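You operate a simulated robot arm through the tools that you are given. There is no shell and no other tool.

Carry out the task below with a simulated robot arm. There is one attempt and no reset: what you move stays moved.

JOB
Line the brass block up with the white mark so the slide bolt shoots home.
Fine: slacken the brown bolt, slide the block, tighten till the washer spreads, no harder; keep fingers out of the block's mouth.

Only the result counts: the job must be done as asked and must still hold three seconds after the hand-in. Knocking over, shifting, dropping, spilling or breaking anything else fails it.

ROBOT AND FRAMES
A 6-joint arm with a two-finger gripper on a trunk, on a base that drives. Base frame: it is fixed to the floor where the robot stands at the start and does not move with it; the origin is under the middle of the robot, x ahead of it, y to its left, z up; the surface under the hand at the start is at about z = 850. Lengths are in mm, angles in degrees, forces in N, time in s.
It reaches about 1298 mm from its shoulder. Its first joint turns from -149.0 to 149.0 degrees. Places, roughly: brass block with a post [600, 0, 900]; brown bolt [800, 0, 900]; grey slide bolt [600, 200, 900]. Payload 1.57 kg.
The TCP is the grasp point between the finger pads, 21 mm short of the fingertips. In the tool frame z runs along the fingers and y along their closing line. The gripper opens to 70 mm. The gripper's body begins 50 mm behind the TCP.
Orientation is that of the tool frame in the base frame, as a unit quaternion [x, y, z, w]. With the fingers straight down and closing along the base's y, the tool's x points along the base's -x, its y along +y and its z along -z.

CONTROLS
- The arm moves only by the tool step_arm. Its argument "rows" is a list of rows, each a list of 3 entries, a list of its own where there are three numbers: the gripper command, from -1 (shut) to 1 (fully open), values between in proportion, then the shift along the tool's x, y, z in units of 400 mm (1.0 is 400 mm), then the turn, a rotation vector about the tool's x, y, z in units of 180 degrees (1.0 is 180 degrees). In form: [[jaw, [dx, dy, dz], [ax, ay, az]], ...]. A call has 1 to 20 rows; each row is the pose to reach, as a shift and turn from the pose commanded when the call began, along the tool's axes at that moment. A call with a number of a shift or a turn outside -1 to 1 is refused whole. Rows are played at 5 a second. More than 50 mm and 8.6 degrees between two rows, or a gripper value outside its range, and nothing of the call is played. A pose out of reach is approached as far as the arm can. The call stops where the force on the tool passes 40 N (or 10 N more than at its start, if that is more) or the arm is blocked; 0.2 s more then pass. Each finger halts on what it meets, pressing with about 30 N; the grip force reading is that of the motor and also rises with nothing between the fingers. The clock runs only during rows and for 0.2 s after the last one: add rows that repeat a pose to give the fingers time. The reply holds the time, the measured pose of the TCP, the force on the tool along the base axes, the opening and the grip force, in the units named above and with some noise, with the torque about the TCP (base axes, N m) and any sound that the robot's microphone picked up.
- Cameras (640 x 400 px; columns grow to the right, rows downward): "scene" is now at [30.9, 164.5, 1837.7]; the picture's right is [-0.11, -0.99, 0.00], its down [-0.76, 0.08, -0.65] and it looks along [0.64, -0.07, -0.76] (base axes); focal length 277 px, centre (320, 200). "wrist" rides on the gripper at [79, 4, -81] in the tool frame; the picture's right is [-0.05, 1.00, 0.00], its down [-0.67, -0.04, -0.74] and it looks along [-0.74, -0.04, 0.67] (tool axes); focal length 256 px, centre (320, 200). There is no depth. A picture from a camera that has moved, and an enlarged one, comes with that camera's place and axes in the base frame and with its lens.
- capture(camera): a new picture of that camera. No time passes.
- lift_body(by): slides the trunk up (or, below 0, down) by that many mm; the arm and the scene camera ride with it, the base frame stays. It gives what a move gives, with no picture.
- steer(legs): drives the robot by 1 to 6 legs, each [ahead, turn to the left] in mm and degrees, along the robot's own axes; the way and the turn of a leg run together, so that a leg with both is an arc; at most 1500 mm and 180 degrees a leg. The arm and the cameras ride along, it lands a little off, and it stops where it bumps. It gives what a move gives.
- pan_tilt(pan, tilt): turns the head with the scene camera to pan (to the left, within 155 degrees either way) and tilt (down, from -29 to 69), counted from straight ahead of the robot. It gives what a move gives.
- zoom(camera, box): a new picture of the part [left, top, right, bottom] of that camera's present view, enlarged. No time passes.
- close_job(): hands the job in; it is judged then, once.

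Places have to be worked out from the pictures, the camera data and where the tool is seen. Open the gripper and draw the arm clear of the work before you hand the job in, unless the task says otherwise.

The tools are called after "Emit:" as a command line: name --argument value ..., lists and objects as JSON in quotes. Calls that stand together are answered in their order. step_arm: Moves the arm, as the interface text tells. Its arguments: {"type":"object","properties":{"rows":{"type":"array","items":{"type":"array"}}},"required":["rows"]} The other tools are called the same way: lift_body (by) slides the trunk up or down; steer (legs) drives the base; pan_tilt (pan, tilt) turns the head that bears the scene camera; capture (camera) takes a picture; zoom (camera, box) takes an enlarged picture of a part of a camera's view; close_job () hands the job in.

At the start:

```text
time_s: 0.0
tool_pos: [747.0, -217.2, 1178.9]
tool_rot: [-0.006, 1.0, -0.001, 0.0]
contact_force: [0.2, -0.5, -0.1]
moment: [0.0, 0.01, 0.03]
width: 70.0
grasp_force: 0.1
trunk travel left (down, up): [-859.0, 111.0]
robot x, y, heading: [-0.3, 4.4, -0.3]
head pan, tilt: [-6.3, 49.6]
```

scene: 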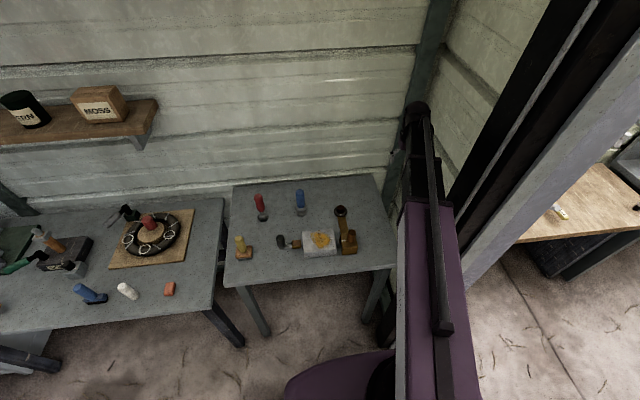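
wrist: 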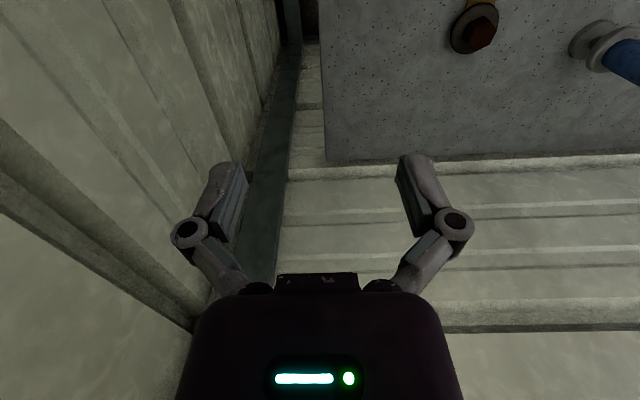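

The scene shows a small table with several fixtures on it. I'll zoom in to identify the brass block, brown bolt, slide bolt and white mark.

Emit:
zoom --camera "scene" --box '[220, 170, 400, 290]'

Emit:
zoom --camera "scene" --box '[270, 200, 366, 260]'

Emit:
capture --camera "wrist"

```text
3.33 times, centred on (310, 230) of scene
camera zoom: at [30.9, 164.5, 1837.7], right [-0.11, -0.99, 0.0], down [-0.76, 0.08, -0.65], along [0.64, -0.07, -0.76], focal length 924 px, centre (353, 100)
```

zoom: 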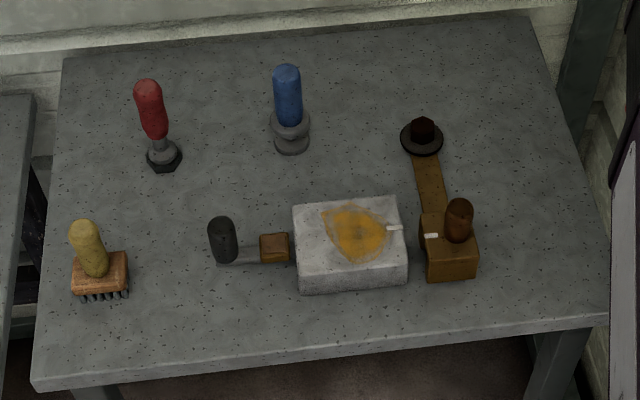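

```text
6.67 times, centred on (318, 230) of scene
camera zoom: at [30.9, 164.5, 1837.7], right [-0.11, -0.99, 0.0], down [-0.76, 0.08, -0.65], along [0.64, -0.07, -0.76], focal length 1848 px, centre (333, 0)
```

zoom: 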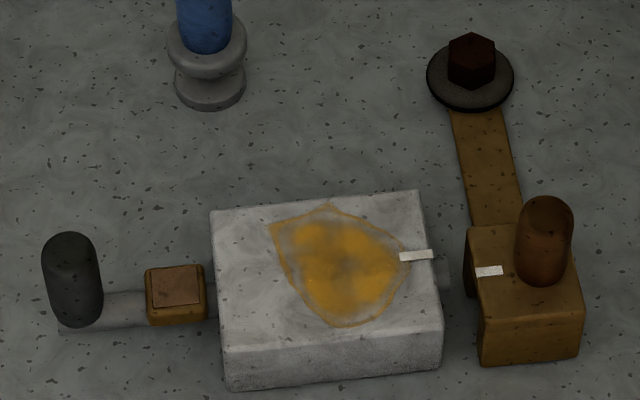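

```text
taken
camera wrist: at [668.8, -212.8, 1259.0], right [0.04, 1.0, 0.0], down [0.67, -0.03, 0.74], along [0.74, -0.03, -0.67], focal length 256 px, centre (320, 200)
```

wrist: 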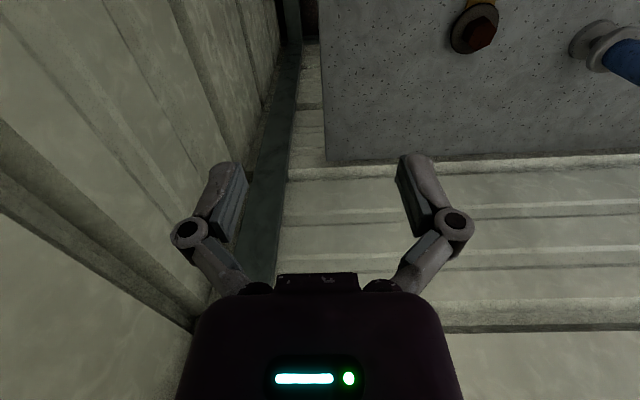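

The stone box is the housing with the slide bolt coming from the left. The brass block with a post is on the right, joined by a strap to the brown bolt and washer at about (775, -14). I'll bring the wrist camera in for a closer view from above.

Emit:
step_arm --rows '[[1, [0.078, 0.054, 0.03], [0, 0, 0]], [1, [0.156, 0.108, 0.06], [0, 0, 0]], [1, [0.234, 0.162, 0.09], [0, 0, 0]], [1, [0.312, 0.216, 0.12], [0, 0, 0]], [1, [0.39, 0.27, 0.15], [0, 0, 0]], [1, [0.468, 0.324, 0.18], [0, 0, 0]], [1, [0.546, 0.378, 0.21], [0, 0, 0]], [1, [0.624, 0.432, 0.24], [0, 0, 0]], [1, [0.702, 0.486, 0.27], [0, 0, 0]], [1, [0.78, 0.54, 0.3], [0, 0, 0]]]'

Emit:
capture --camera "wrist"

Emit:
capture --camera "scene"

```text
time_s: 2.2
tool_pos: [537.6, -6.4, 1178.8]
tool_rot: [-0.005, 1.0, -0.001, -0.002]
contact_force: [-0.5, -0.5, 0.3]
moment: [-0.05, -0.02, 0.02]
width: 69.9
grasp_force: 0.0
out of reach, approached as far as the arm can: row 1, 2, 3, 4, 5, 6, 7, 8, 9, 10
trunk travel left (down, up): [-859.0, 111.0]
robot x, y, heading: [0.7, 2.2, 0.0]
head pan, tilt: [-6.3, 49.6]
```

```text
taken
camera wrist: at [458.9, -2.5, 1259.2], right [0.04, 1.0, 0.0], down [0.67, -0.03, 0.74], along [0.74, -0.03, -0.67], focal length 256 px, centre (320, 200)
```

wrist: 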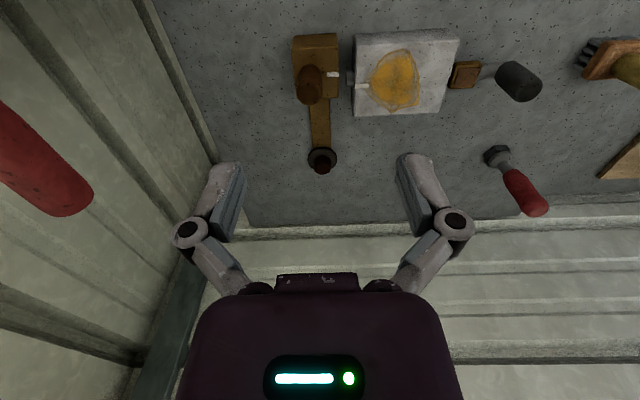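

```text
taken
camera scene: at [31.1, 166.8, 1837.5], right [-0.11, -0.99, 0.0], down [-0.76, 0.08, -0.65], along [0.64, -0.07, -0.76], focal length 277 px, centre (320, 200)
```

scene: 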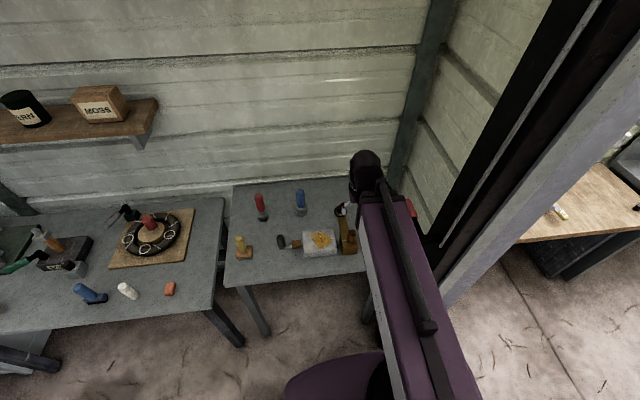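

The arm couldn't descend at this posture, so I'll lower the trunk by 150 mm. That puts the fingers at about z 1010, well above the post. Then I'll look again.

Emit:
lift_body --by -150

Emit:
capture --camera "wrist"

Emit:
capture --camera "scene"

```text
time_s: 4.0
tool_pos: [537.4, -7.3, 1026.9]
tool_rot: [-0.004, 1.0, 0.001, -0.002]
contact_force: [0.6, -0.5, 0.5]
moment: [-0.01, 0.0, 0.0]
width: 69.8
grasp_force: 0.1
trunk travel left (down, up): [-709.0, 261.0]
robot x, y, heading: [-3.2, -1.7, -0.2]
head pan, tilt: [-6.3, 49.6]
```

```text
taken
camera wrist: at [458.6, -4.4, 1109.3], right [0.04, 1.0, 0.0], down [0.67, -0.03, 0.74], along [0.74, -0.03, -0.67], focal length 256 px, centre (320, 200)
```

wrist: 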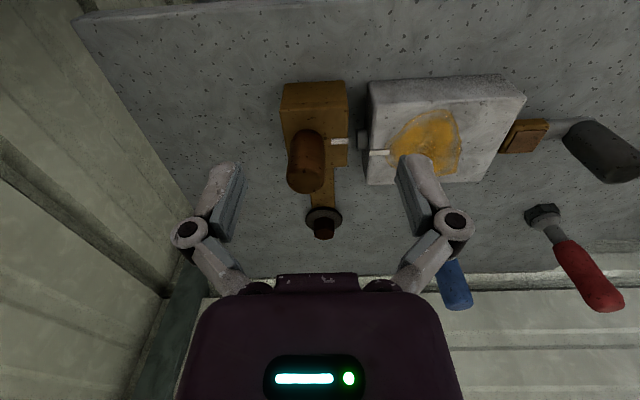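

```text
taken
camera scene: at [30.7, 164.5, 1687.8], right [-0.11, -0.99, 0.0], down [-0.76, 0.08, -0.65], along [0.64, -0.07, -0.76], focal length 277 px, centre (320, 200)
```

scene: 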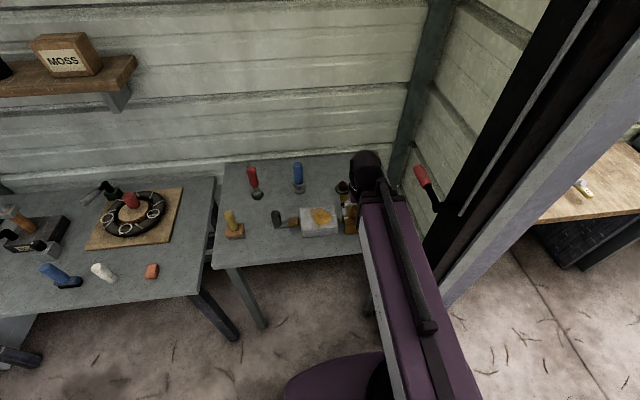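

Now the block, box and marks are closer. I'll zoom in on them.

Emit:
zoom --camera "wrist" --box '[260, 70, 420, 250]'

Emit:
zoom --camera "wrist" --box '[480, 80, 640, 180]'

Emit:
zoom --camera "scene" --box '[380, 140, 480, 240]'

Emit:
zoom --camera "scene" --box '[220, 150, 380, 250]'

```text
2.22 times, centred on (340, 160) of wrist
camera zoom: at [458.6, -4.4, 1109.3], right [0.04, 1.0, 0.0], down [0.67, -0.03, 0.74], along [0.74, -0.03, -0.67], focal length 569 px, centre (276, 289)
```

zoom: 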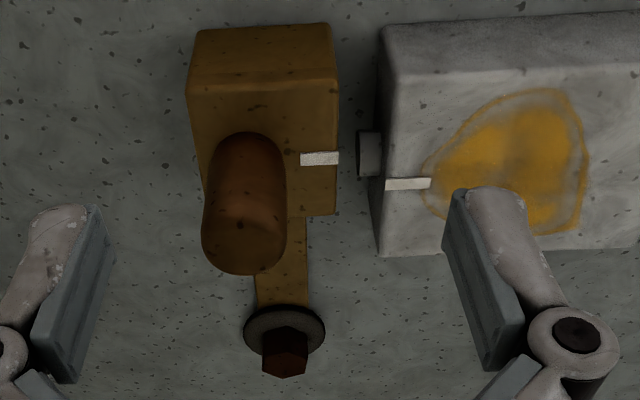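

```text
4.00 times, centred on (560, 130) of wrist
camera zoom: at [458.6, -4.4, 1109.3], right [0.04, 1.0, 0.0], down [0.67, -0.03, 0.74], along [0.74, -0.03, -0.67], focal length 1024 px, centre (-640, 480)
```

zoom: 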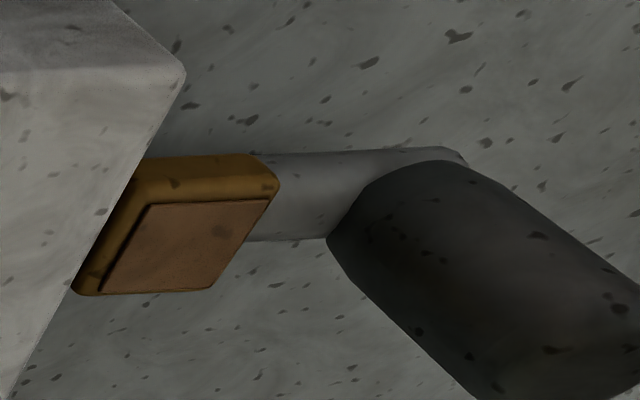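

```text
4.00 times, centred on (430, 190) of scene
camera zoom: at [30.7, 164.5, 1687.8], right [-0.11, -0.99, 0.0], down [-0.76, 0.08, -0.65], along [0.64, -0.07, -0.76], focal length 1108 px, centre (-120, 240)
```

zoom: 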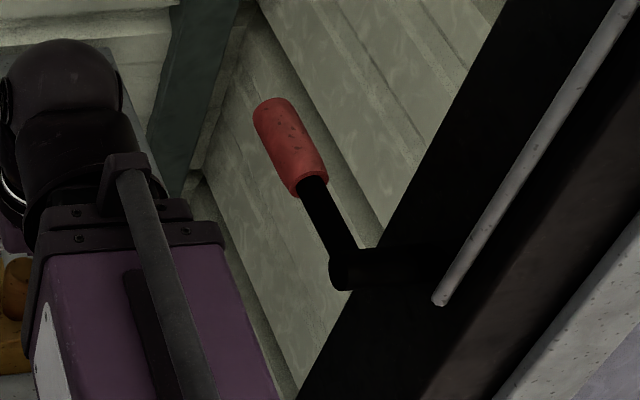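

```text
4.00 times, centred on (300, 200) of scene
camera zoom: at [30.7, 164.5, 1687.8], right [-0.11, -0.99, 0.0], down [-0.76, 0.08, -0.65], along [0.64, -0.07, -0.76], focal length 1108 px, centre (400, 200)
```

zoom: 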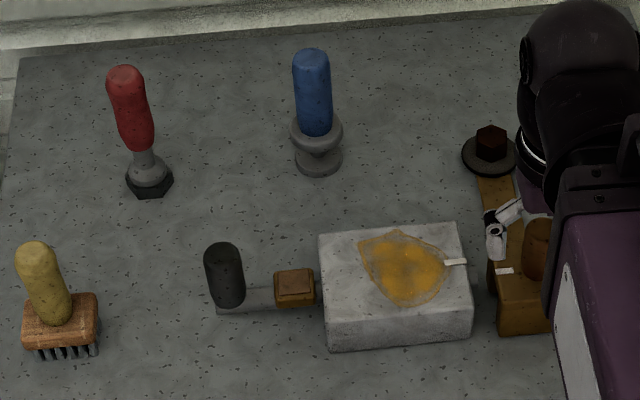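

The bolt tip protrudes from the box's right face. The block mark sits about 15–20 mm nearer the robot (lower x) than the box mark. I'll make a small test move to check that the commanded pose tracks the measured one.

Emit:
step_arm --rows '[[1, [0, 0, 0], [0, 0, 0]], [1, [-0.05, 0, 0], [0, 0, 0]]]'

```text
time_s: 4.5
tool_pos: [558.4, -7.8, 1027.3]
tool_rot: [-0.005, 1.0, 0.0, -0.001]
contact_force: [-0.5, 0.2, 0.6]
moment: [-0.02, 0.0, 0.05]
width: 69.8
grasp_force: 0.0
trunk travel left (down, up): [-709.0, 261.0]
robot x, y, heading: [0.3, 0.2, -0.2]
head pan, tilt: [-6.3, 49.6]
```

The command tracks properly. I'll turn the tool 90° so the wrist camera looks along +y near x=625. The image columns then give the x of both marks without height parallax.

Emit:
step_arm --rows '[[1, [-0.015, -0.025, 0], [0, 0, -0.0454]], [1, [-0.03, -0.05, 0], [0, 0, -0.0908]], [1, [-0.045, -0.075, 0], [0, 0, -0.1362]], [1, [-0.06, -0.1, 0], [0, 0, -0.1816]], [1, [-0.075, -0.125, 0], [0, 0, -0.227]], [1, [-0.09, -0.15, 0], [0, 0, -0.2724]], [1, [-0.105, -0.175, 0], [0, 0, -0.3178]], [1, [-0.12, -0.2, 0], [0, 0, -0.3632]], [1, [-0.135, -0.225, 0], [0, 0, -0.4086]], [1, [-0.15, -0.25, 0], [0, 0, -0.454]], [1, [-0.1675, -0.28, 0], [0, 0, -0.5]]]'

Emit:
capture --camera "wrist"

Emit:
capture --camera "scene"

```text
time_s: 7.0
tool_pos: [625.0, -119.1, 1027.7]
tool_rot: [0.712, -0.703, -0.001, 0.001]
contact_force: [-0.5, 0.3, -0.4]
moment: [0.01, -0.01, 0.0]
width: 70.2
grasp_force: 0.1
trunk travel left (down, up): [-709.0, 261.0]
robot x, y, heading: [6.4, 0.6, -0.1]
head pan, tilt: [-6.3, 49.6]
```

```text
taken
camera wrist: at [622.7, -199.1, 1109.0], right [-1.0, 0.04, 0.0], down [0.03, 0.67, 0.74], along [0.03, 0.74, -0.67], focal length 256 px, centre (320, 200)
```

wrist: 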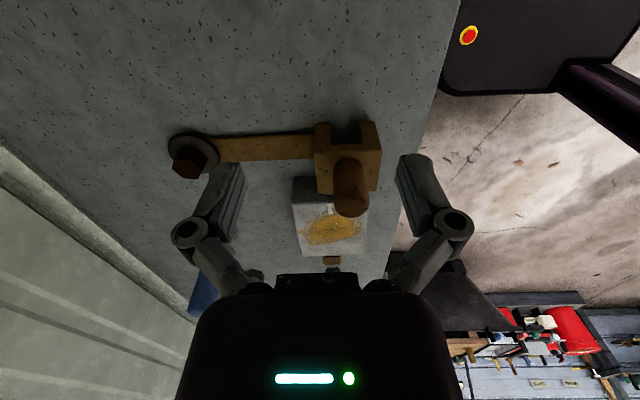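

```text
taken
camera scene: at [31.0, 164.6, 1687.7], right [-0.11, -0.99, 0.0], down [-0.76, 0.08, -0.65], along [0.64, -0.07, -0.76], focal length 277 px, centre (320, 200)
```

scene: 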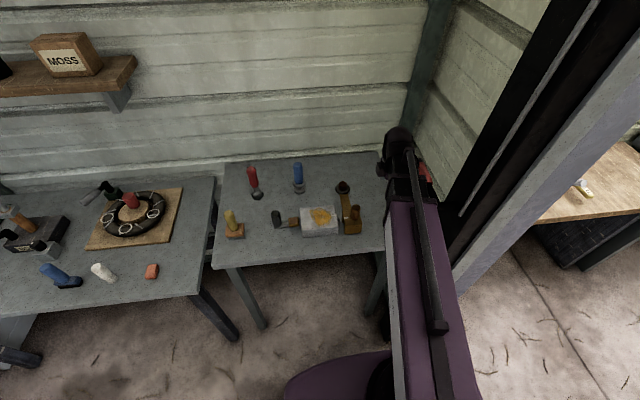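

The rotated view works, and the block shows a channel. I'll zoom in.

Emit:
zoom --camera "wrist" --box '[280, 110, 400, 185]'

Emit:
zoom --camera "wrist" --box '[150, 100, 400, 260]'

Emit:
zoom --camera "scene" --box '[300, 170, 380, 240]'

```text
5.33 times, centred on (340, 148) of wrist
camera zoom: at [622.7, -199.1, 1109.0], right [-1.0, 0.04, 0.0], down [0.03, 0.67, 0.74], along [0.03, 0.74, -0.67], focal length 1365 px, centre (213, 480)
```

zoom: 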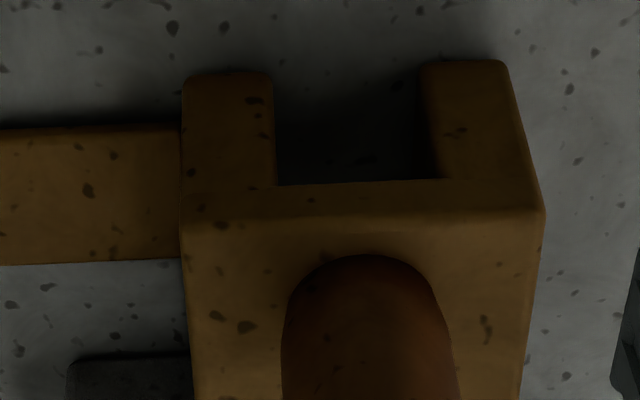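

```text
2.50 times, centred on (275, 180) of wrist
camera zoom: at [622.7, -199.1, 1109.0], right [-1.0, 0.04, 0.0], down [0.03, 0.67, 0.74], along [0.03, 0.74, -0.67], focal length 640 px, centre (432, 250)
```

zoom: 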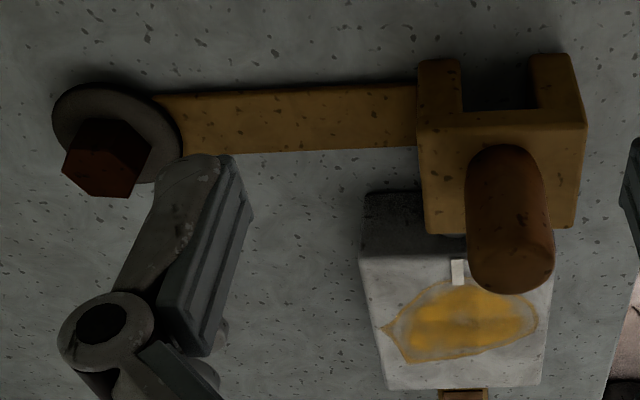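

```text
5.71 times, centred on (340, 205) of scene
camera zoom: at [31.0, 164.6, 1687.7], right [-0.11, -0.99, 0.0], down [-0.76, 0.08, -0.65], along [0.64, -0.07, -0.76], focal length 1584 px, centre (206, 171)
```

zoom: 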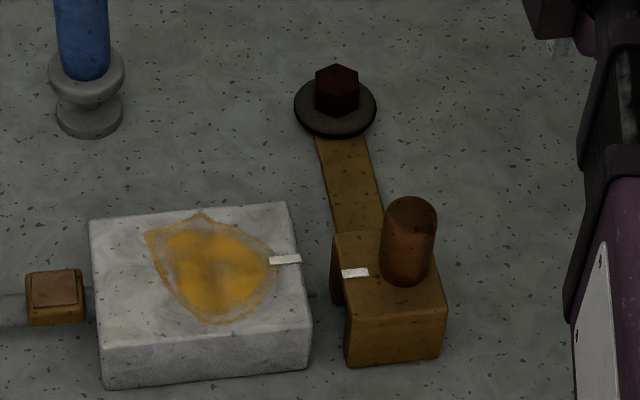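

The block is an arch with its tunnel running along y, and its strap runs to the brown hex bolt at about (778, -15). I'll move the camera in for a close look at the bolt and washer.

Emit:
step_arm --rows '[[1, [0, -0.096, 0.045], [0, 0, 0]], [1, [0, -0.192, 0.09], [0, 0, 0]], [1, [0, -0.289, 0.135], [0, 0, 0]], [1, [0, -0.385, 0.18], [0, 0, 0]]]'

Emit:
capture --camera "wrist"

Emit:
zoom --camera "wrist" --box '[260, 140, 420, 240]'

```text
time_s: 8.0
tool_pos: [780.5, -118.7, 1027.3]
tool_rot: [0.712, -0.703, -0.001, 0.002]
contact_force: [0.5, -0.7, -0.7]
moment: [0.0, -0.02, -0.01]
width: 70.0
grasp_force: 0.1
out of reach, approached as far as the arm can: row 1, 2, 3, 4
trunk travel left (down, up): [-709.0, 261.0]
robot x, y, heading: [2.6, 2.2, -0.4]
head pan, tilt: [-6.3, 49.6]
```

```text
taken
camera wrist: at [777.9, -198.3, 1108.7], right [-1.0, 0.04, 0.0], down [0.03, 0.67, 0.74], along [0.03, 0.74, -0.67], focal length 256 px, centre (320, 200)
```

wrist: 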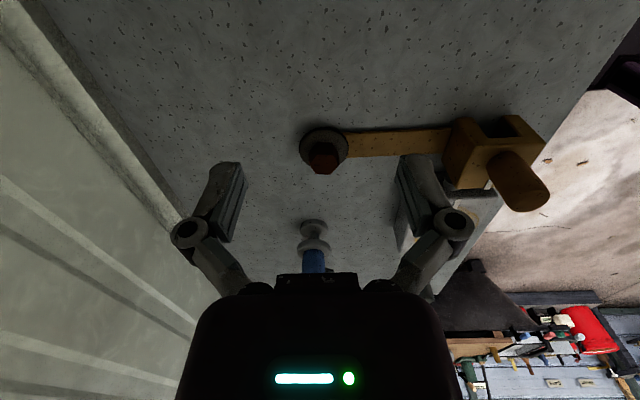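

```text
4.00 times, centred on (340, 190) of wrist
camera zoom: at [777.9, -198.3, 1108.7], right [-1.0, 0.04, 0.0], down [0.03, 0.67, 0.74], along [0.03, 0.74, -0.67], focal length 1024 px, centre (240, 240)
```

zoom: 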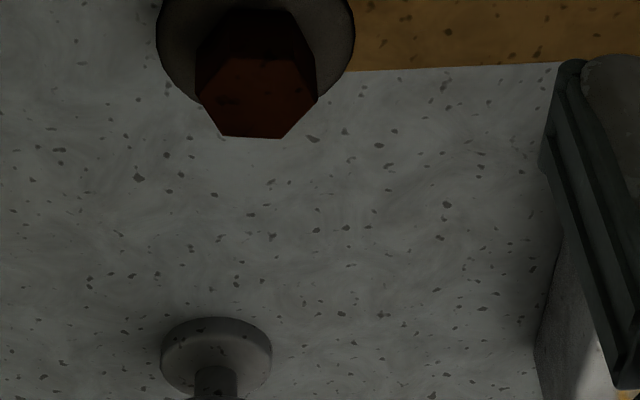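

The arm is at its lower limit, so I'll lower the trunk another 80 mm. The fingertips go to about 926 over bare table. Then I'll look at the bolt again.

Emit:
lift_body --by -80

Emit:
zoom --camera "wrist" --box '[240, 120, 400, 220]'

Emit:
capture --camera "wrist"

```text
time_s: 9.1
tool_pos: [779.6, -119.4, 947.7]
tool_rot: [0.711, -0.704, -0.001, 0.001]
contact_force: [-0.1, 0.3, -0.2]
moment: [-0.01, 0.0, 0.01]
width: 70.2
grasp_force: 0.1
trunk travel left (down, up): [-629.0, 341.0]
robot x, y, heading: [2.0, 0.1, -0.4]
head pan, tilt: [-6.3, 49.6]
```

```text
4.00 times, centred on (320, 170) of wrist
camera zoom: at [776.7, -198.1, 1029.1], right [-1.0, 0.04, 0.0], down [0.03, 0.67, 0.74], along [0.03, 0.74, -0.67], focal length 1024 px, centre (320, 320)
```

zoom: 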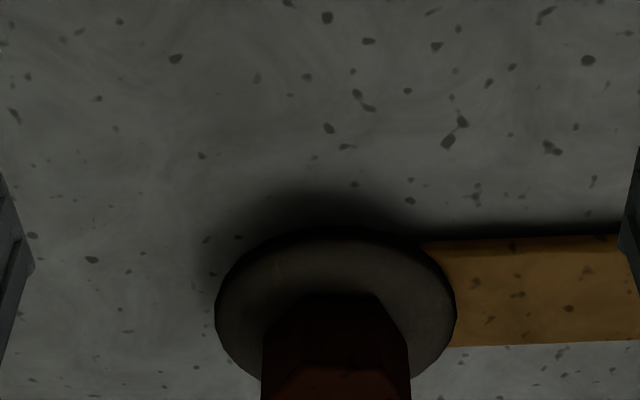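

```text
taken
camera wrist: at [776.7, -198.1, 1029.1], right [-1.0, 0.04, 0.0], down [0.03, 0.67, 0.74], along [0.03, 0.74, -0.67], focal length 256 px, centre (320, 200)
```

wrist: 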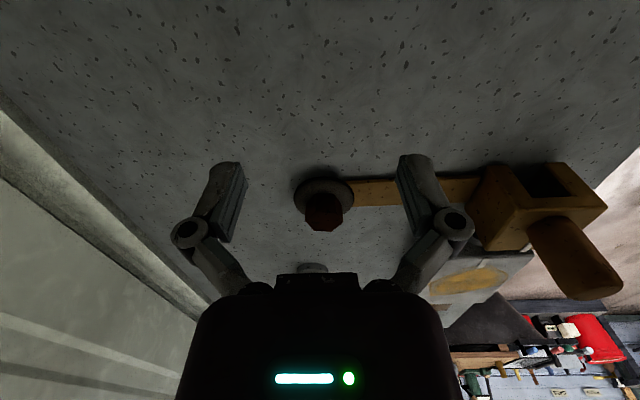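

Emit:
zoom --camera "wrist" --box '[272, 160, 384, 240]'

```text
5.00 times, centred on (328, 200) of wrist
camera zoom: at [776.7, -198.1, 1029.1], right [-1.0, 0.04, 0.0], down [0.03, 0.67, 0.74], along [0.03, 0.74, -0.67], focal length 1280 px, centre (280, 200)
```

zoom: 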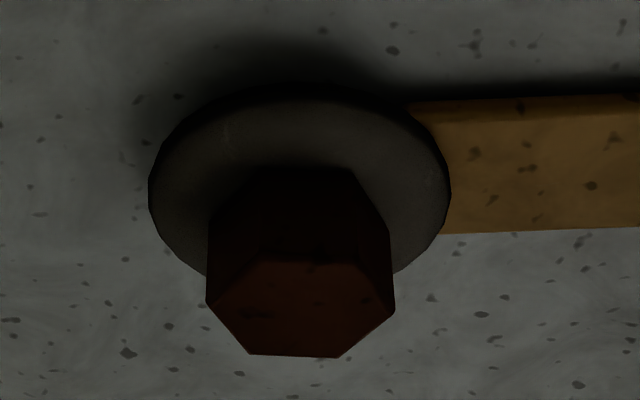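

The hex head measures about 29 mm across flats. Its flats face roughly ±y, turned about 5° clockwise. The top is at z≈888, the washer at z≈860, and the centre near (778, -13). I'll rise, turn back to line up with the flats, and move above the bolt.

Emit:
step_arm --rows '[[1, [-0.02, 0, -0.021], [0, 0, 0.0435]], [1, [-0.044, 0, -0.042], [0, 0, 0.087]], [1, [-0.066, 0, -0.063], [0, 0, 0.1305]], [1, [-0.088, 0, -0.084], [0, 0, 0.174]], [1, [-0.11, 0, -0.105], [0, 0, 0.2175]], [1, [-0.132, 0, -0.126], [0, 0, 0.261]], [1, [-0.154, 0, -0.147], [0, 0, 0.3045]], [1, [-0.176, 0, -0.168], [0, 0, 0.348]], [1, [-0.198, 0, -0.189], [0, 0, 0.3915]], [1, [-0.22, 0, -0.21], [0, 0, 0.435]], [1, [-0.242, 0.003, -0.231], [0, 0, 0.4785]], [1, [-0.265, 0.005, -0.25], [0, 0, 0.522]]]'

Emit:
lift_body --by -90

Emit:
capture --camera "wrist"

Emit:
capture --camera "scene"

```text
time_s: 11.7
tool_pos: [776.0, -10.1, 949.1]
tool_rot: [0.029, 1.0, 0.0, -0.002]
contact_force: [0.1, 0.2, -0.6]
moment: [0.05, -0.02, 0.02]
width: 70.1
grasp_force: 0.1
out of reach, approached as far as the arm can: row 1, 2, 3, 4, 5, 6, 7, 8, 9, 10, 11, 12
trunk travel left (down, up): [-629.0, 341.0]
robot x, y, heading: [-1.5, -2.2, -0.0]
head pan, tilt: [-6.3, 49.6]
```

```text
time_s: 13.0
tool_pos: [774.5, -9.6, 858.2]
tool_rot: [0.03, 1.0, 0.0, -0.001]
contact_force: [5.3, -0.5, 12.3]
moment: [0.07, -0.03, -0.04]
width: 70.0
grasp_force: 0.0
trunk travel left (down, up): [-539.0, 431.0]
robot x, y, heading: [-0.8, -2.9, 0.0]
head pan, tilt: [-6.3, 49.6]
```

```text
taken
camera wrist: at [696.7, -0.3, 939.8], right [0.11, 0.99, 0.0], down [0.66, -0.08, 0.74], along [0.74, -0.08, -0.67], focal length 256 px, centre (320, 200)
```

wrist: 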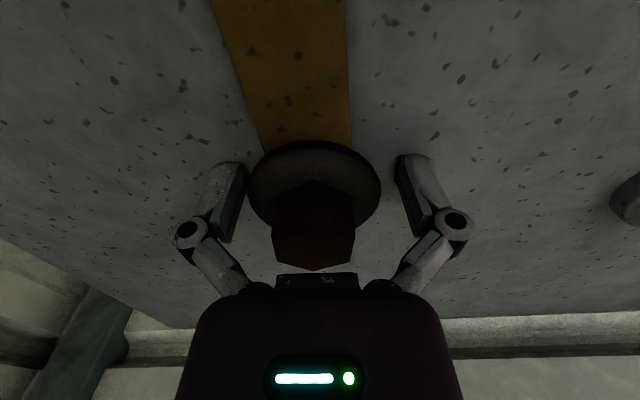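

```text
taken
camera scene: at [30.1, 164.5, 1518.0], right [-0.11, -0.99, 0.0], down [-0.76, 0.08, -0.65], along [0.64, -0.07, -0.76], focal length 277 px, centre (320, 200)
```

scene: 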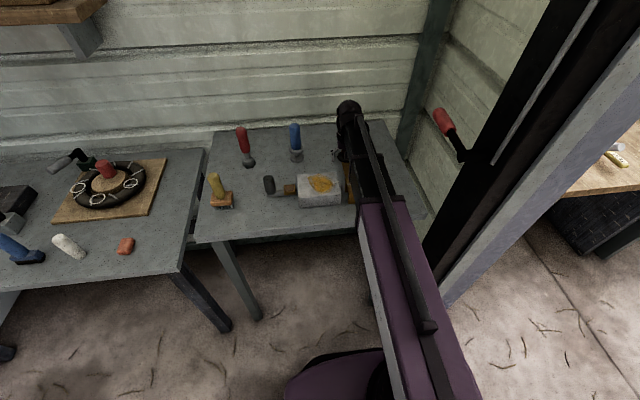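

The arm couldn't rise, so vertical travel has to come from the trunk. The fingers are now low, with about 12 N of contact. I'll raise the trunk 28 mm straight away so the pads sit around the head.

Emit:
lift_body --by 28

Emit:
capture --camera "wrist"

Emit:
zoom --camera "wrist" --box '[220, 120, 420, 280]'

Emit:
zoom --camera "scene" --box '[190, 90, 390, 250]'

```text
time_s: 13.7
tool_pos: [774.3, -8.3, 886.2]
tool_rot: [0.03, 1.0, 0.0, -0.002]
contact_force: [0.4, -0.1, 0.4]
moment: [-0.01, -0.06, -0.01]
width: 69.8
grasp_force: 0.0
trunk travel left (down, up): [-567.0, 403.0]
robot x, y, heading: [2.8, 2.7, -0.2]
head pan, tilt: [-6.3, 49.6]
```

```text
taken
camera wrist: at [696.7, -0.2, 967.2], right [0.11, 0.99, 0.0], down [0.66, -0.07, 0.74], along [0.74, -0.08, -0.67], focal length 256 px, centre (320, 200)
```

wrist: 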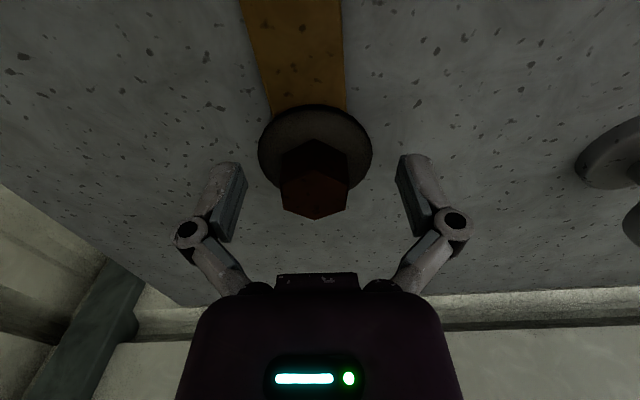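

```text
2.50 times, centred on (320, 200) of wrist
camera zoom: at [696.7, -0.2, 967.2], right [0.11, 0.99, 0.0], down [0.66, -0.07, 0.74], along [0.74, -0.08, -0.67], focal length 640 px, centre (320, 200)
```

zoom: 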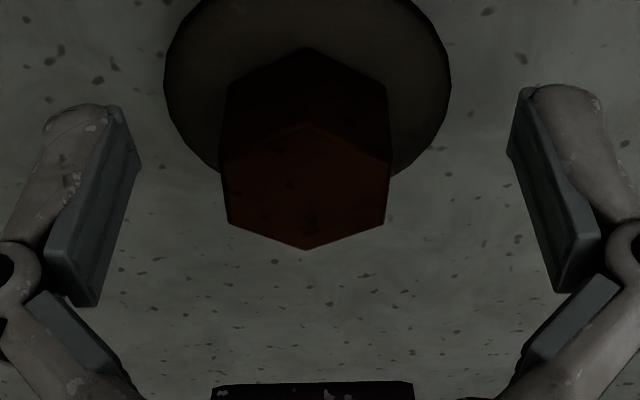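

```text
2.50 times, centred on (290, 170) of scene
camera zoom: at [30.9, 164.6, 1545.7], right [-0.11, -0.99, 0.0], down [-0.76, 0.08, -0.65], along [0.64, -0.07, -0.76], focal length 693 px, centre (395, 275)
```

zoom: 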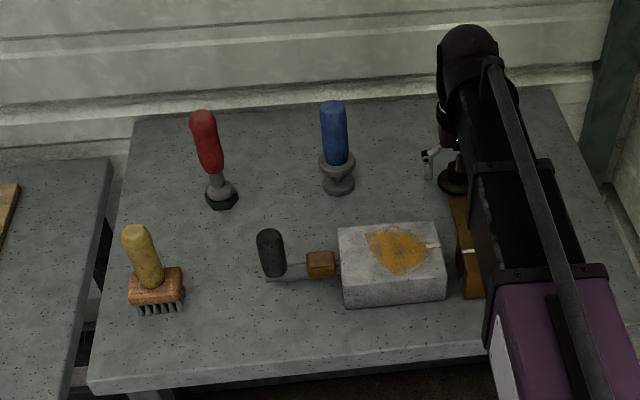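

In this view the flats are parallel to the finger pads, and the hex centre is about 4.5 mm further in x and 2.5 mm toward -y. I'll centre on it, lower the trunk slightly and close.

Emit:
step_arm --rows '[[1, [-0.006, -0.003, 0], [0, 0, 0]], [1, [-0.0115, -0.0065, 0], [0, 0, 0]]]'

Emit:
lift_body --by -4

Emit:
zoom --camera "wrist" --box '[220, 120, 420, 280]'

```text
time_s: 14.3
tool_pos: [779.4, -11.6, 884.4]
tool_rot: [0.03, 1.0, 0.0, -0.001]
contact_force: [-0.1, 0.1, 0.4]
moment: [0.01, 0.0, -0.03]
width: 70.0
grasp_force: 0.0
trunk travel left (down, up): [-567.0, 403.0]
robot x, y, heading: [3.1, 0.9, -0.1]
head pan, tilt: [-6.3, 49.6]
```

```text
time_s: 14.8
tool_pos: [779.3, -12.7, 881.5]
tool_rot: [0.03, 1.0, 0.0, -0.001]
contact_force: [-0.4, -0.4, 0.7]
moment: [0.01, 0.0, -0.01]
width: 70.2
grasp_force: 0.1
trunk travel left (down, up): [-563.0, 407.0]
robot x, y, heading: [-0.7, 3.9, -0.2]
head pan, tilt: [-6.3, 49.6]
```

```text
2.50 times, centred on (320, 200) of wrist
camera zoom: at [701.0, -3.1, 963.2], right [0.11, 0.99, 0.0], down [0.66, -0.07, 0.74], along [0.74, -0.08, -0.67], focal length 640 px, centre (320, 200)
```

zoom: 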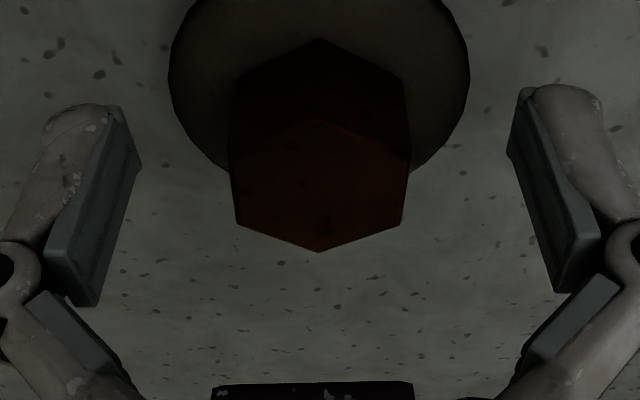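

The hex is centred between the pads, so I'll close the gripper on it.

Emit:
step_arm --rows '[[-1, [0, 0, 0], [0, 0, 0]], [-1, [0, 0, 0], [0, 0, 0]], [-1, [0, 0, 0], [0, 0, 0]], [-1, [0, 0, 0], [0, 0, 0]], [-1, [0, 0, 0], [0, 0, 0]]]'

Emit:
zoom --camera "wrist" --box '[220, 120, 420, 280]'

```text
time_s: 16.0
tool_pos: [779.4, -13.1, 881.8]
tool_rot: [0.029, 1.0, 0.0, 0.0]
contact_force: [3.9, -2.5, 7.7]
moment: [-0.1, -0.04, 0.02]
width: 29.7
grasp_force: 31.4
trunk travel left (down, up): [-563.0, 407.0]
robot x, y, heading: [0.7, 0.2, 0.1]
head pan, tilt: [-6.3, 49.6]
```

```text
2.50 times, centred on (320, 200) of wrist
camera zoom: at [700.9, -3.3, 963.5], right [0.11, 0.99, 0.0], down [0.66, -0.07, 0.74], along [0.74, -0.08, -0.67], focal length 640 px, centre (320, 200)
```

zoom: 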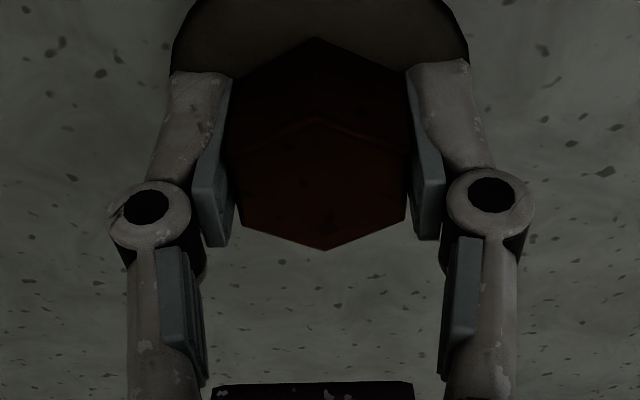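

It's gripped on the flats at 29.7 mm. I'll turn gently counter-clockwise seen from above (negative about tool z) and watch the torque.

Emit:
step_arm --rows '[[-1, [0, 0, 0], [0, 0, -0.02]], [-1, [0, 0, 0], [0, 0, -0.04]], [-1, [0, 0, 0], [0, 0, -0.06]], [-1, [0, 0, 0], [0, 0, -0.08]], [-1, [0, 0, 0], [0, 0, -0.1]]]'

Emit:
zoom --camera "wrist" --box '[220, 120, 420, 280]'

```text
time_s: 17.2
tool_pos: [779.8, -12.4, 882.7]
tool_rot: [-0.127, 0.992, 0.0, -0.002]
contact_force: [-3.6, -3.5, 2.2]
moment: [0.12, -0.23, -0.02]
width: 29.5
grasp_force: 32.3
trunk travel left (down, up): [-563.0, 407.0]
robot x, y, heading: [1.1, 2.3, -0.1]
head pan, tilt: [-6.3, 49.6]
```

```text
2.50 times, centred on (320, 200) of wrist
camera zoom: at [702.2, -28.5, 963.6], right [-0.2, 0.98, 0.0], down [0.66, 0.13, 0.74], along [0.73, 0.15, -0.67], focal length 640 px, centre (320, 200)
```

zoom: 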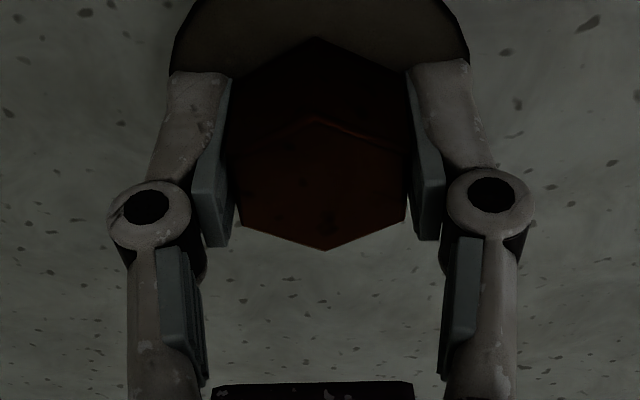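

The bolt turned 18° with the gripper and now shows almost no torque. I'll keep turning and see how it behaves.

Emit:
step_arm --rows '[[-1, [0, 0, 0], [0, 0, -0.03]], [-1, [0, 0, 0], [0, 0, -0.06]], [-1, [0, 0, 0], [0, 0, -0.09]], [-1, [0, 0, 0], [0, 0, -0.12]], [-1, [0, 0, 0], [0, 0, -0.15]], [-1, [0, 0, 0], [0, 0, -0.18]], [-1, [0, 0, 0], [0, 0, -0.21]], [-1, [0, 0, 0], [0, 0, -0.24]]]'

Emit:
zoom --camera "wrist" --box '[220, 80, 420, 280]'

Emit:
capture --camera "wrist"

```text
time_s: 19.0
tool_pos: [779.9, -14.0, 883.2]
tool_rot: [-0.484, 0.875, 0.001, -0.001]
contact_force: [0.3, -9.6, 6.2]
moment: [-0.86, 0.41, -0.01]
width: 29.8
grasp_force: 32.1
trunk travel left (down, up): [-563.0, 407.0]
robot x, y, heading: [2.4, 0.2, -0.0]
head pan, tilt: [-6.3, 49.6]
```

```text
2.00 times, centred on (320, 180) of wrist
camera zoom: at [734.5, -78.1, 963.4], right [-0.82, 0.58, 0.0], down [0.39, 0.55, 0.74], along [0.43, 0.61, -0.67], focal length 512 px, centre (320, 240)
```

zoom: 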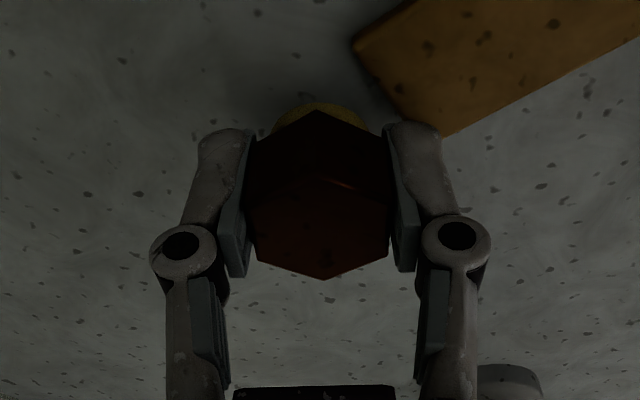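

```text
taken
camera wrist: at [734.5, -78.1, 963.4], right [-0.82, 0.58, 0.0], down [0.39, 0.55, 0.74], along [0.43, 0.61, -0.67], focal length 256 px, centre (320, 200)
```

wrist: 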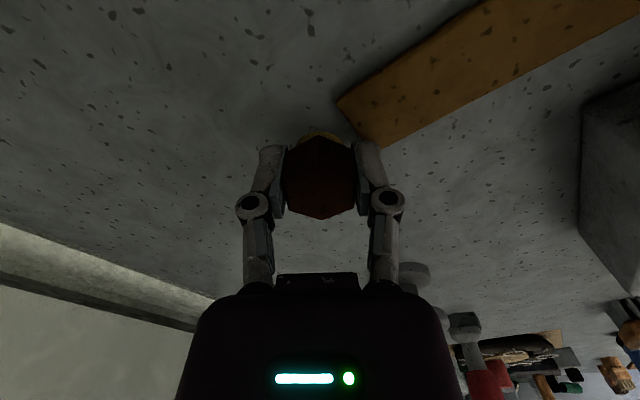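

The washer has shrunk to a small yellow disc after about 61° of turning, so the clamp looks slack. I'll open the gripper and raise the trunk to inspect it.

Emit:
step_arm --rows '[[1, [0, 0, 0], [0, 0, 0]], [1, [0, 0, 0], [0, 0, 0]], [1, [0, 0, 0], [0, 0, 0]], [1, [0, 0, 0], [0, 0, 0]]]'

Emit:
lift_body --by 60

Emit:
capture --camera "wrist"

Emit:
zoom --camera "wrist" --box '[260, 100, 420, 200]'

```text
time_s: 20.0
tool_pos: [779.8, -12.6, 882.4]
tool_rot: [-0.483, 0.876, 0.001, -0.002]
contact_force: [-0.3, 0.4, 0.5]
moment: [-0.04, -0.02, 0.02]
width: 70.0
grasp_force: 0.1
trunk travel left (down, up): [-563.0, 407.0]
robot x, y, heading: [2.0, -1.0, 0.2]
head pan, tilt: [-6.3, 49.6]
```

```text
time_s: 21.0
tool_pos: [780.2, -12.1, 942.1]
tool_rot: [-0.483, 0.876, 0.001, 0.0]
contact_force: [0.2, 0.2, 0.3]
moment: [0.02, 0.01, -0.02]
width: 70.1
grasp_force: 0.1
trunk travel left (down, up): [-623.0, 347.0]
robot x, y, heading: [-1.7, -2.1, -0.1]
head pan, tilt: [-6.3, 49.6]
```

```text
taken
camera wrist: at [734.7, -77.1, 1023.1], right [-0.82, 0.58, 0.0], down [0.39, 0.54, 0.74], along [0.43, 0.61, -0.67], focal length 256 px, centre (320, 200)
```

wrist: 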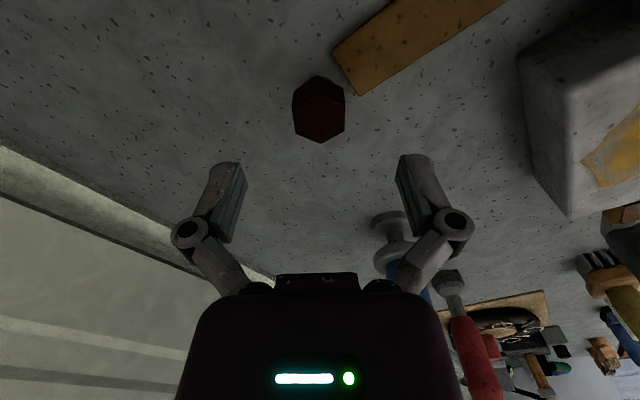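

```text
4.00 times, centred on (340, 150) of wrist
camera zoom: at [734.7, -77.1, 1023.1], right [-0.82, 0.58, 0.0], down [0.39, 0.54, 0.74], along [0.43, 0.61, -0.67], focal length 1024 px, centre (240, 400)
```

zoom: 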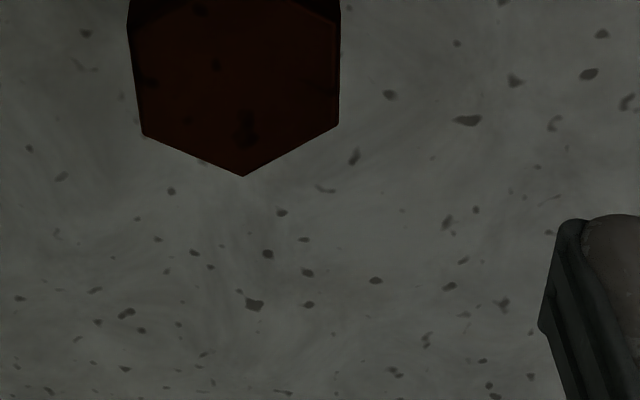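

Emit:
zoom --camera "wrist" --box '[270, 50, 430, 150]'

Emit:
zoom --camera "scene" --box '[190, 100, 390, 230]'

```text
4.00 times, centred on (350, 100) of wrist
camera zoom: at [734.7, -77.1, 1023.1], right [-0.82, 0.58, 0.0], down [0.39, 0.54, 0.74], along [0.43, 0.61, -0.67], focal length 1024 px, centre (200, 600)
```

zoom: 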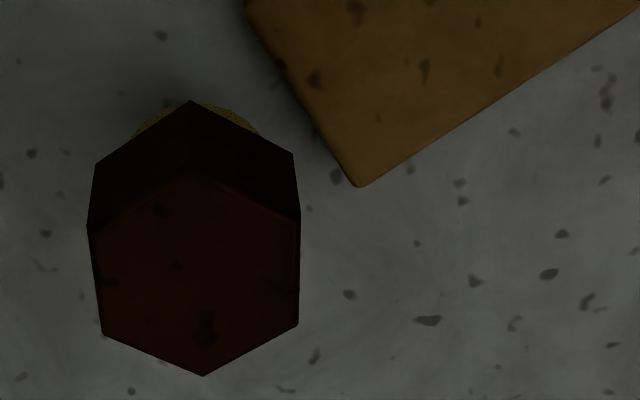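

```text
3.08 times, centred on (290, 165) of scene
camera zoom: at [31.0, 164.6, 1601.7], right [-0.11, -0.99, 0.0], down [-0.76, 0.08, -0.65], along [0.64, -0.07, -0.76], focal length 853 px, centre (412, 308)
```

zoom: 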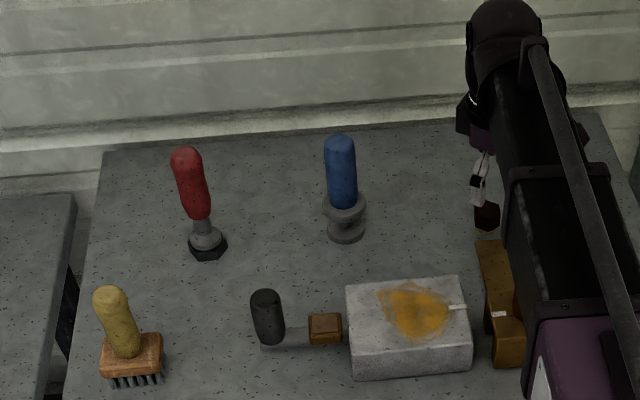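

The washer is now small and clear of the strap, so the block should be free. I'll raise the trunk and swing round to view both marks from the +y side for an accurate x reading.

Emit:
lift_body --by 100

Emit:
step_arm --rows '[[1, [-0.0129, 0.0348, 0], [0, 0, 0.0456]], [1, [-0.0258, 0.0696, 0], [0, 0, 0.0912]], [1, [-0.0388, 0.1043, 0], [0, 0, 0.1368]], [1, [-0.0517, 0.1391, 0], [0, 0, 0.1824]], [1, [-0.0646, 0.1739, 0], [0, 0, 0.228]], [1, [-0.0775, 0.2087, 0], [0, 0, 0.2737]], [1, [-0.0905, 0.2434, 0], [0, 0, 0.3193]], [1, [-0.1034, 0.2782, 0], [0, 0, 0.3649]], [1, [-0.1163, 0.313, 0], [0, 0, 0.4105]], [1, [-0.1292, 0.3478, 0], [0, 0, 0.4561]], [1, [-0.1421, 0.3826, 0], [0, 0, 0.5017]], [1, [-0.1551, 0.4173, 0], [0, 0, 0.5473]], [1, [-0.168, 0.4521, 0], [0, 0, 0.5929]], [1, [-0.1809, 0.4869, 0], [0, 0, 0.6386]], [1, [-0.1938, 0.5217, 0], [0, 0, 0.6842]], [1, [-0.2068, 0.5564, 0], [0, 0, 0.7298]], [1, [-0.2197, 0.5912, 0], [0, 0, 0.7754]], [1, [-0.2326, 0.626, 0], [0, 0, 0.821]]]'

Emit:
capture --camera "wrist"

Emit:
capture --camera "scene"

```text
time_s: 22.4
tool_pos: [779.1, -12.9, 1041.3]
tool_rot: [-0.483, 0.876, 0.0, -0.001]
contact_force: [0.6, 0.4, 0.7]
moment: [0.01, 0.03, -0.02]
width: 70.1
grasp_force: 0.0
trunk travel left (down, up): [-723.0, 247.0]
robot x, y, heading: [0.9, 1.7, -0.1]
head pan, tilt: [-6.3, 49.6]
```

```text
time_s: 26.2
tool_pos: [616.9, 199.4, 1042.6]
tool_rot: [0.708, 0.706, -0.001, 0.0]
contact_force: [-0.5, 1.0, 0.3]
moment: [-0.01, -0.01, -0.02]
width: 70.0
grasp_force: 0.1
trunk travel left (down, up): [-723.0, 247.0]
robot x, y, heading: [-1.0, 1.3, -0.2]
head pan, tilt: [-6.3, 49.6]
```

```text
taken
camera wrist: at [622.0, 279.2, 1123.1], right [1.0, -0.06, 0.0], down [-0.04, -0.67, 0.75], along [-0.04, -0.74, -0.67], focal length 256 px, centre (320, 200)
```

wrist: 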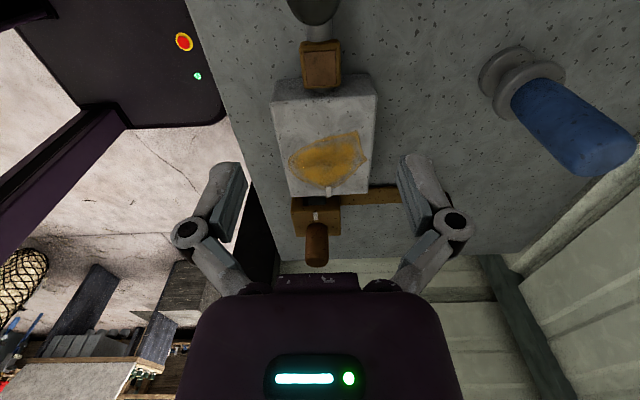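

```text
taken
camera scene: at [30.7, 164.6, 1701.7], right [-0.11, -0.99, 0.0], down [-0.76, 0.08, -0.65], along [0.64, -0.07, -0.76], focal length 277 px, centre (320, 200)
```

scene: 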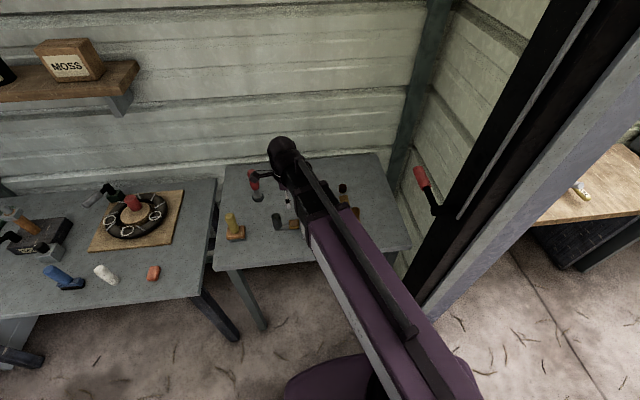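

Excellent view of both marks from the +y side. I'll zoom in.

Emit:
zoom --camera "wrist" --box '[260, 160, 380, 240]'

Emit:
zoom --camera "wrist" --box '[250, 0, 400, 110]'

```text
5.00 times, centred on (320, 200) of wrist
camera zoom: at [622.0, 279.2, 1123.1], right [1.0, -0.06, 0.0], down [-0.04, -0.67, 0.75], along [-0.04, -0.74, -0.67], focal length 1280 px, centre (320, 200)
```

zoom: 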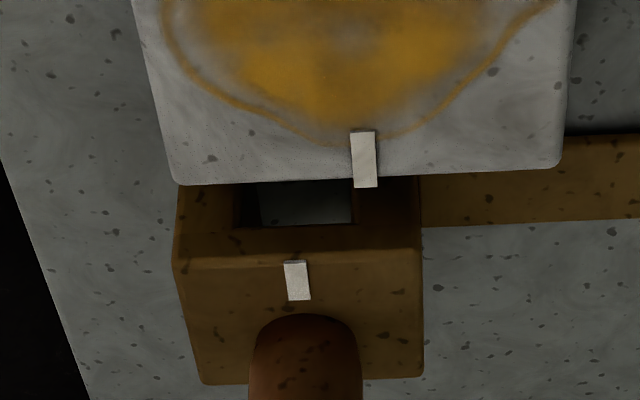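

```text
3.64 times, centred on (325, 55) of wrist
camera zoom: at [622.0, 279.2, 1123.1], right [1.0, -0.06, 0.0], down [-0.04, -0.67, 0.75], along [-0.04, -0.74, -0.67], focal length 931 px, centre (302, 727)
```

zoom: 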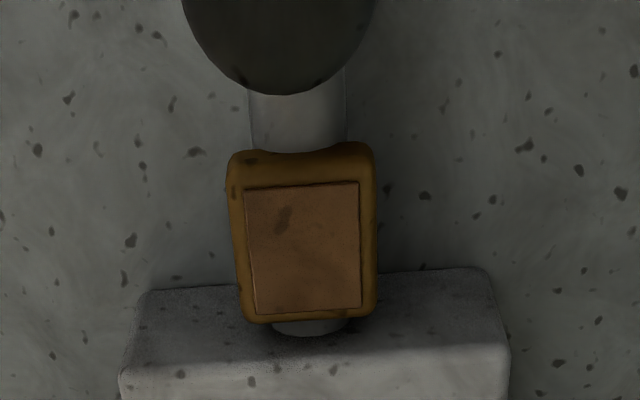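

Triangulating gives the box mark at about x=620.3 and the block mark at about x=600.7, so the block must slide roughly +19.6 mm in x. The post top is near (599.5, -26, 950). I'll move over the post with the fingers closing along x.

Emit:
step_arm --rows '[[1, [-0.1, -0.008, 0], [0, 0, 0]], [1, [-0.2, -0.016, 0], [0, 0, 0]], [1, [-0.3, -0.024, 0], [0, 0, 0]], [1, [-0.4, -0.03, 0], [0, 0, 0]], [1, [-0.48, -0.036, 0], [0, 0, 0]], [1, [-0.5635, -0.042, 0], [0, 0, 0]]]'

Emit:
lift_body --by -60

Emit:
capture --camera "wrist"

Emit:
zoom --camera "scene" --box '[190, 120, 430, 270]'

```text
time_s: 27.6
tool_pos: [602.4, -28.2, 1042.7]
tool_rot: [0.707, 0.707, 0.0, 0.0]
contact_force: [0.1, -0.3, -0.4]
moment: [-0.02, 0.03, 0.0]
width: 70.2
grasp_force: 0.2
trunk travel left (down, up): [-723.0, 247.0]
robot x, y, heading: [1.3, -0.2, 0.0]
head pan, tilt: [-6.3, 49.6]
```

```text
time_s: 28.6
tool_pos: [603.9, -27.3, 981.1]
tool_rot: [0.707, 0.707, 0.0, -0.001]
contact_force: [-0.1, -0.3, -0.4]
moment: [-0.01, 0.02, 0.06]
width: 69.8
grasp_force: 0.1
trunk travel left (down, up): [-663.0, 307.0]
robot x, y, heading: [2.6, 1.1, 0.0]
head pan, tilt: [-6.3, 49.6]
```

```text
taken
camera wrist: at [606.8, 52.3, 1063.1], right [1.0, -0.05, 0.0], down [-0.03, -0.67, 0.74], along [-0.04, -0.74, -0.67], focal length 256 px, centre (320, 200)
```

wrist: 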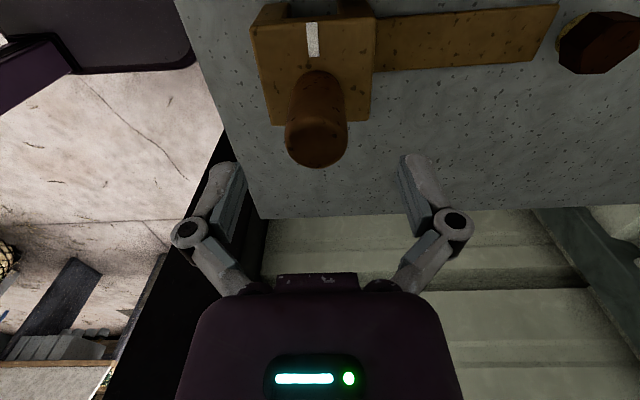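

```text
2.67 times, centred on (310, 195) of scene
camera zoom: at [30.7, 164.4, 1641.7], right [-0.11, -0.99, 0.0], down [-0.76, 0.08, -0.65], along [0.64, -0.07, -0.76], focal length 739 px, centre (347, 213)
```

zoom: 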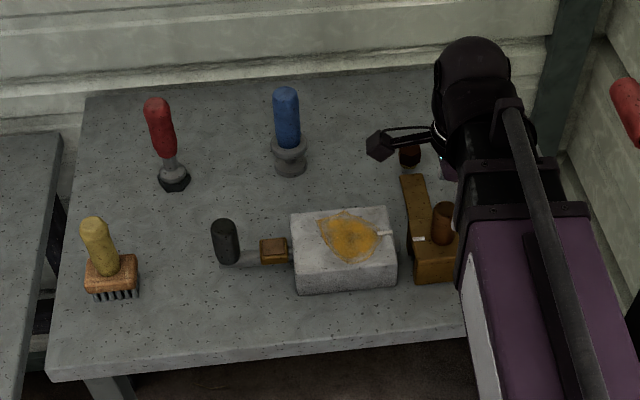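

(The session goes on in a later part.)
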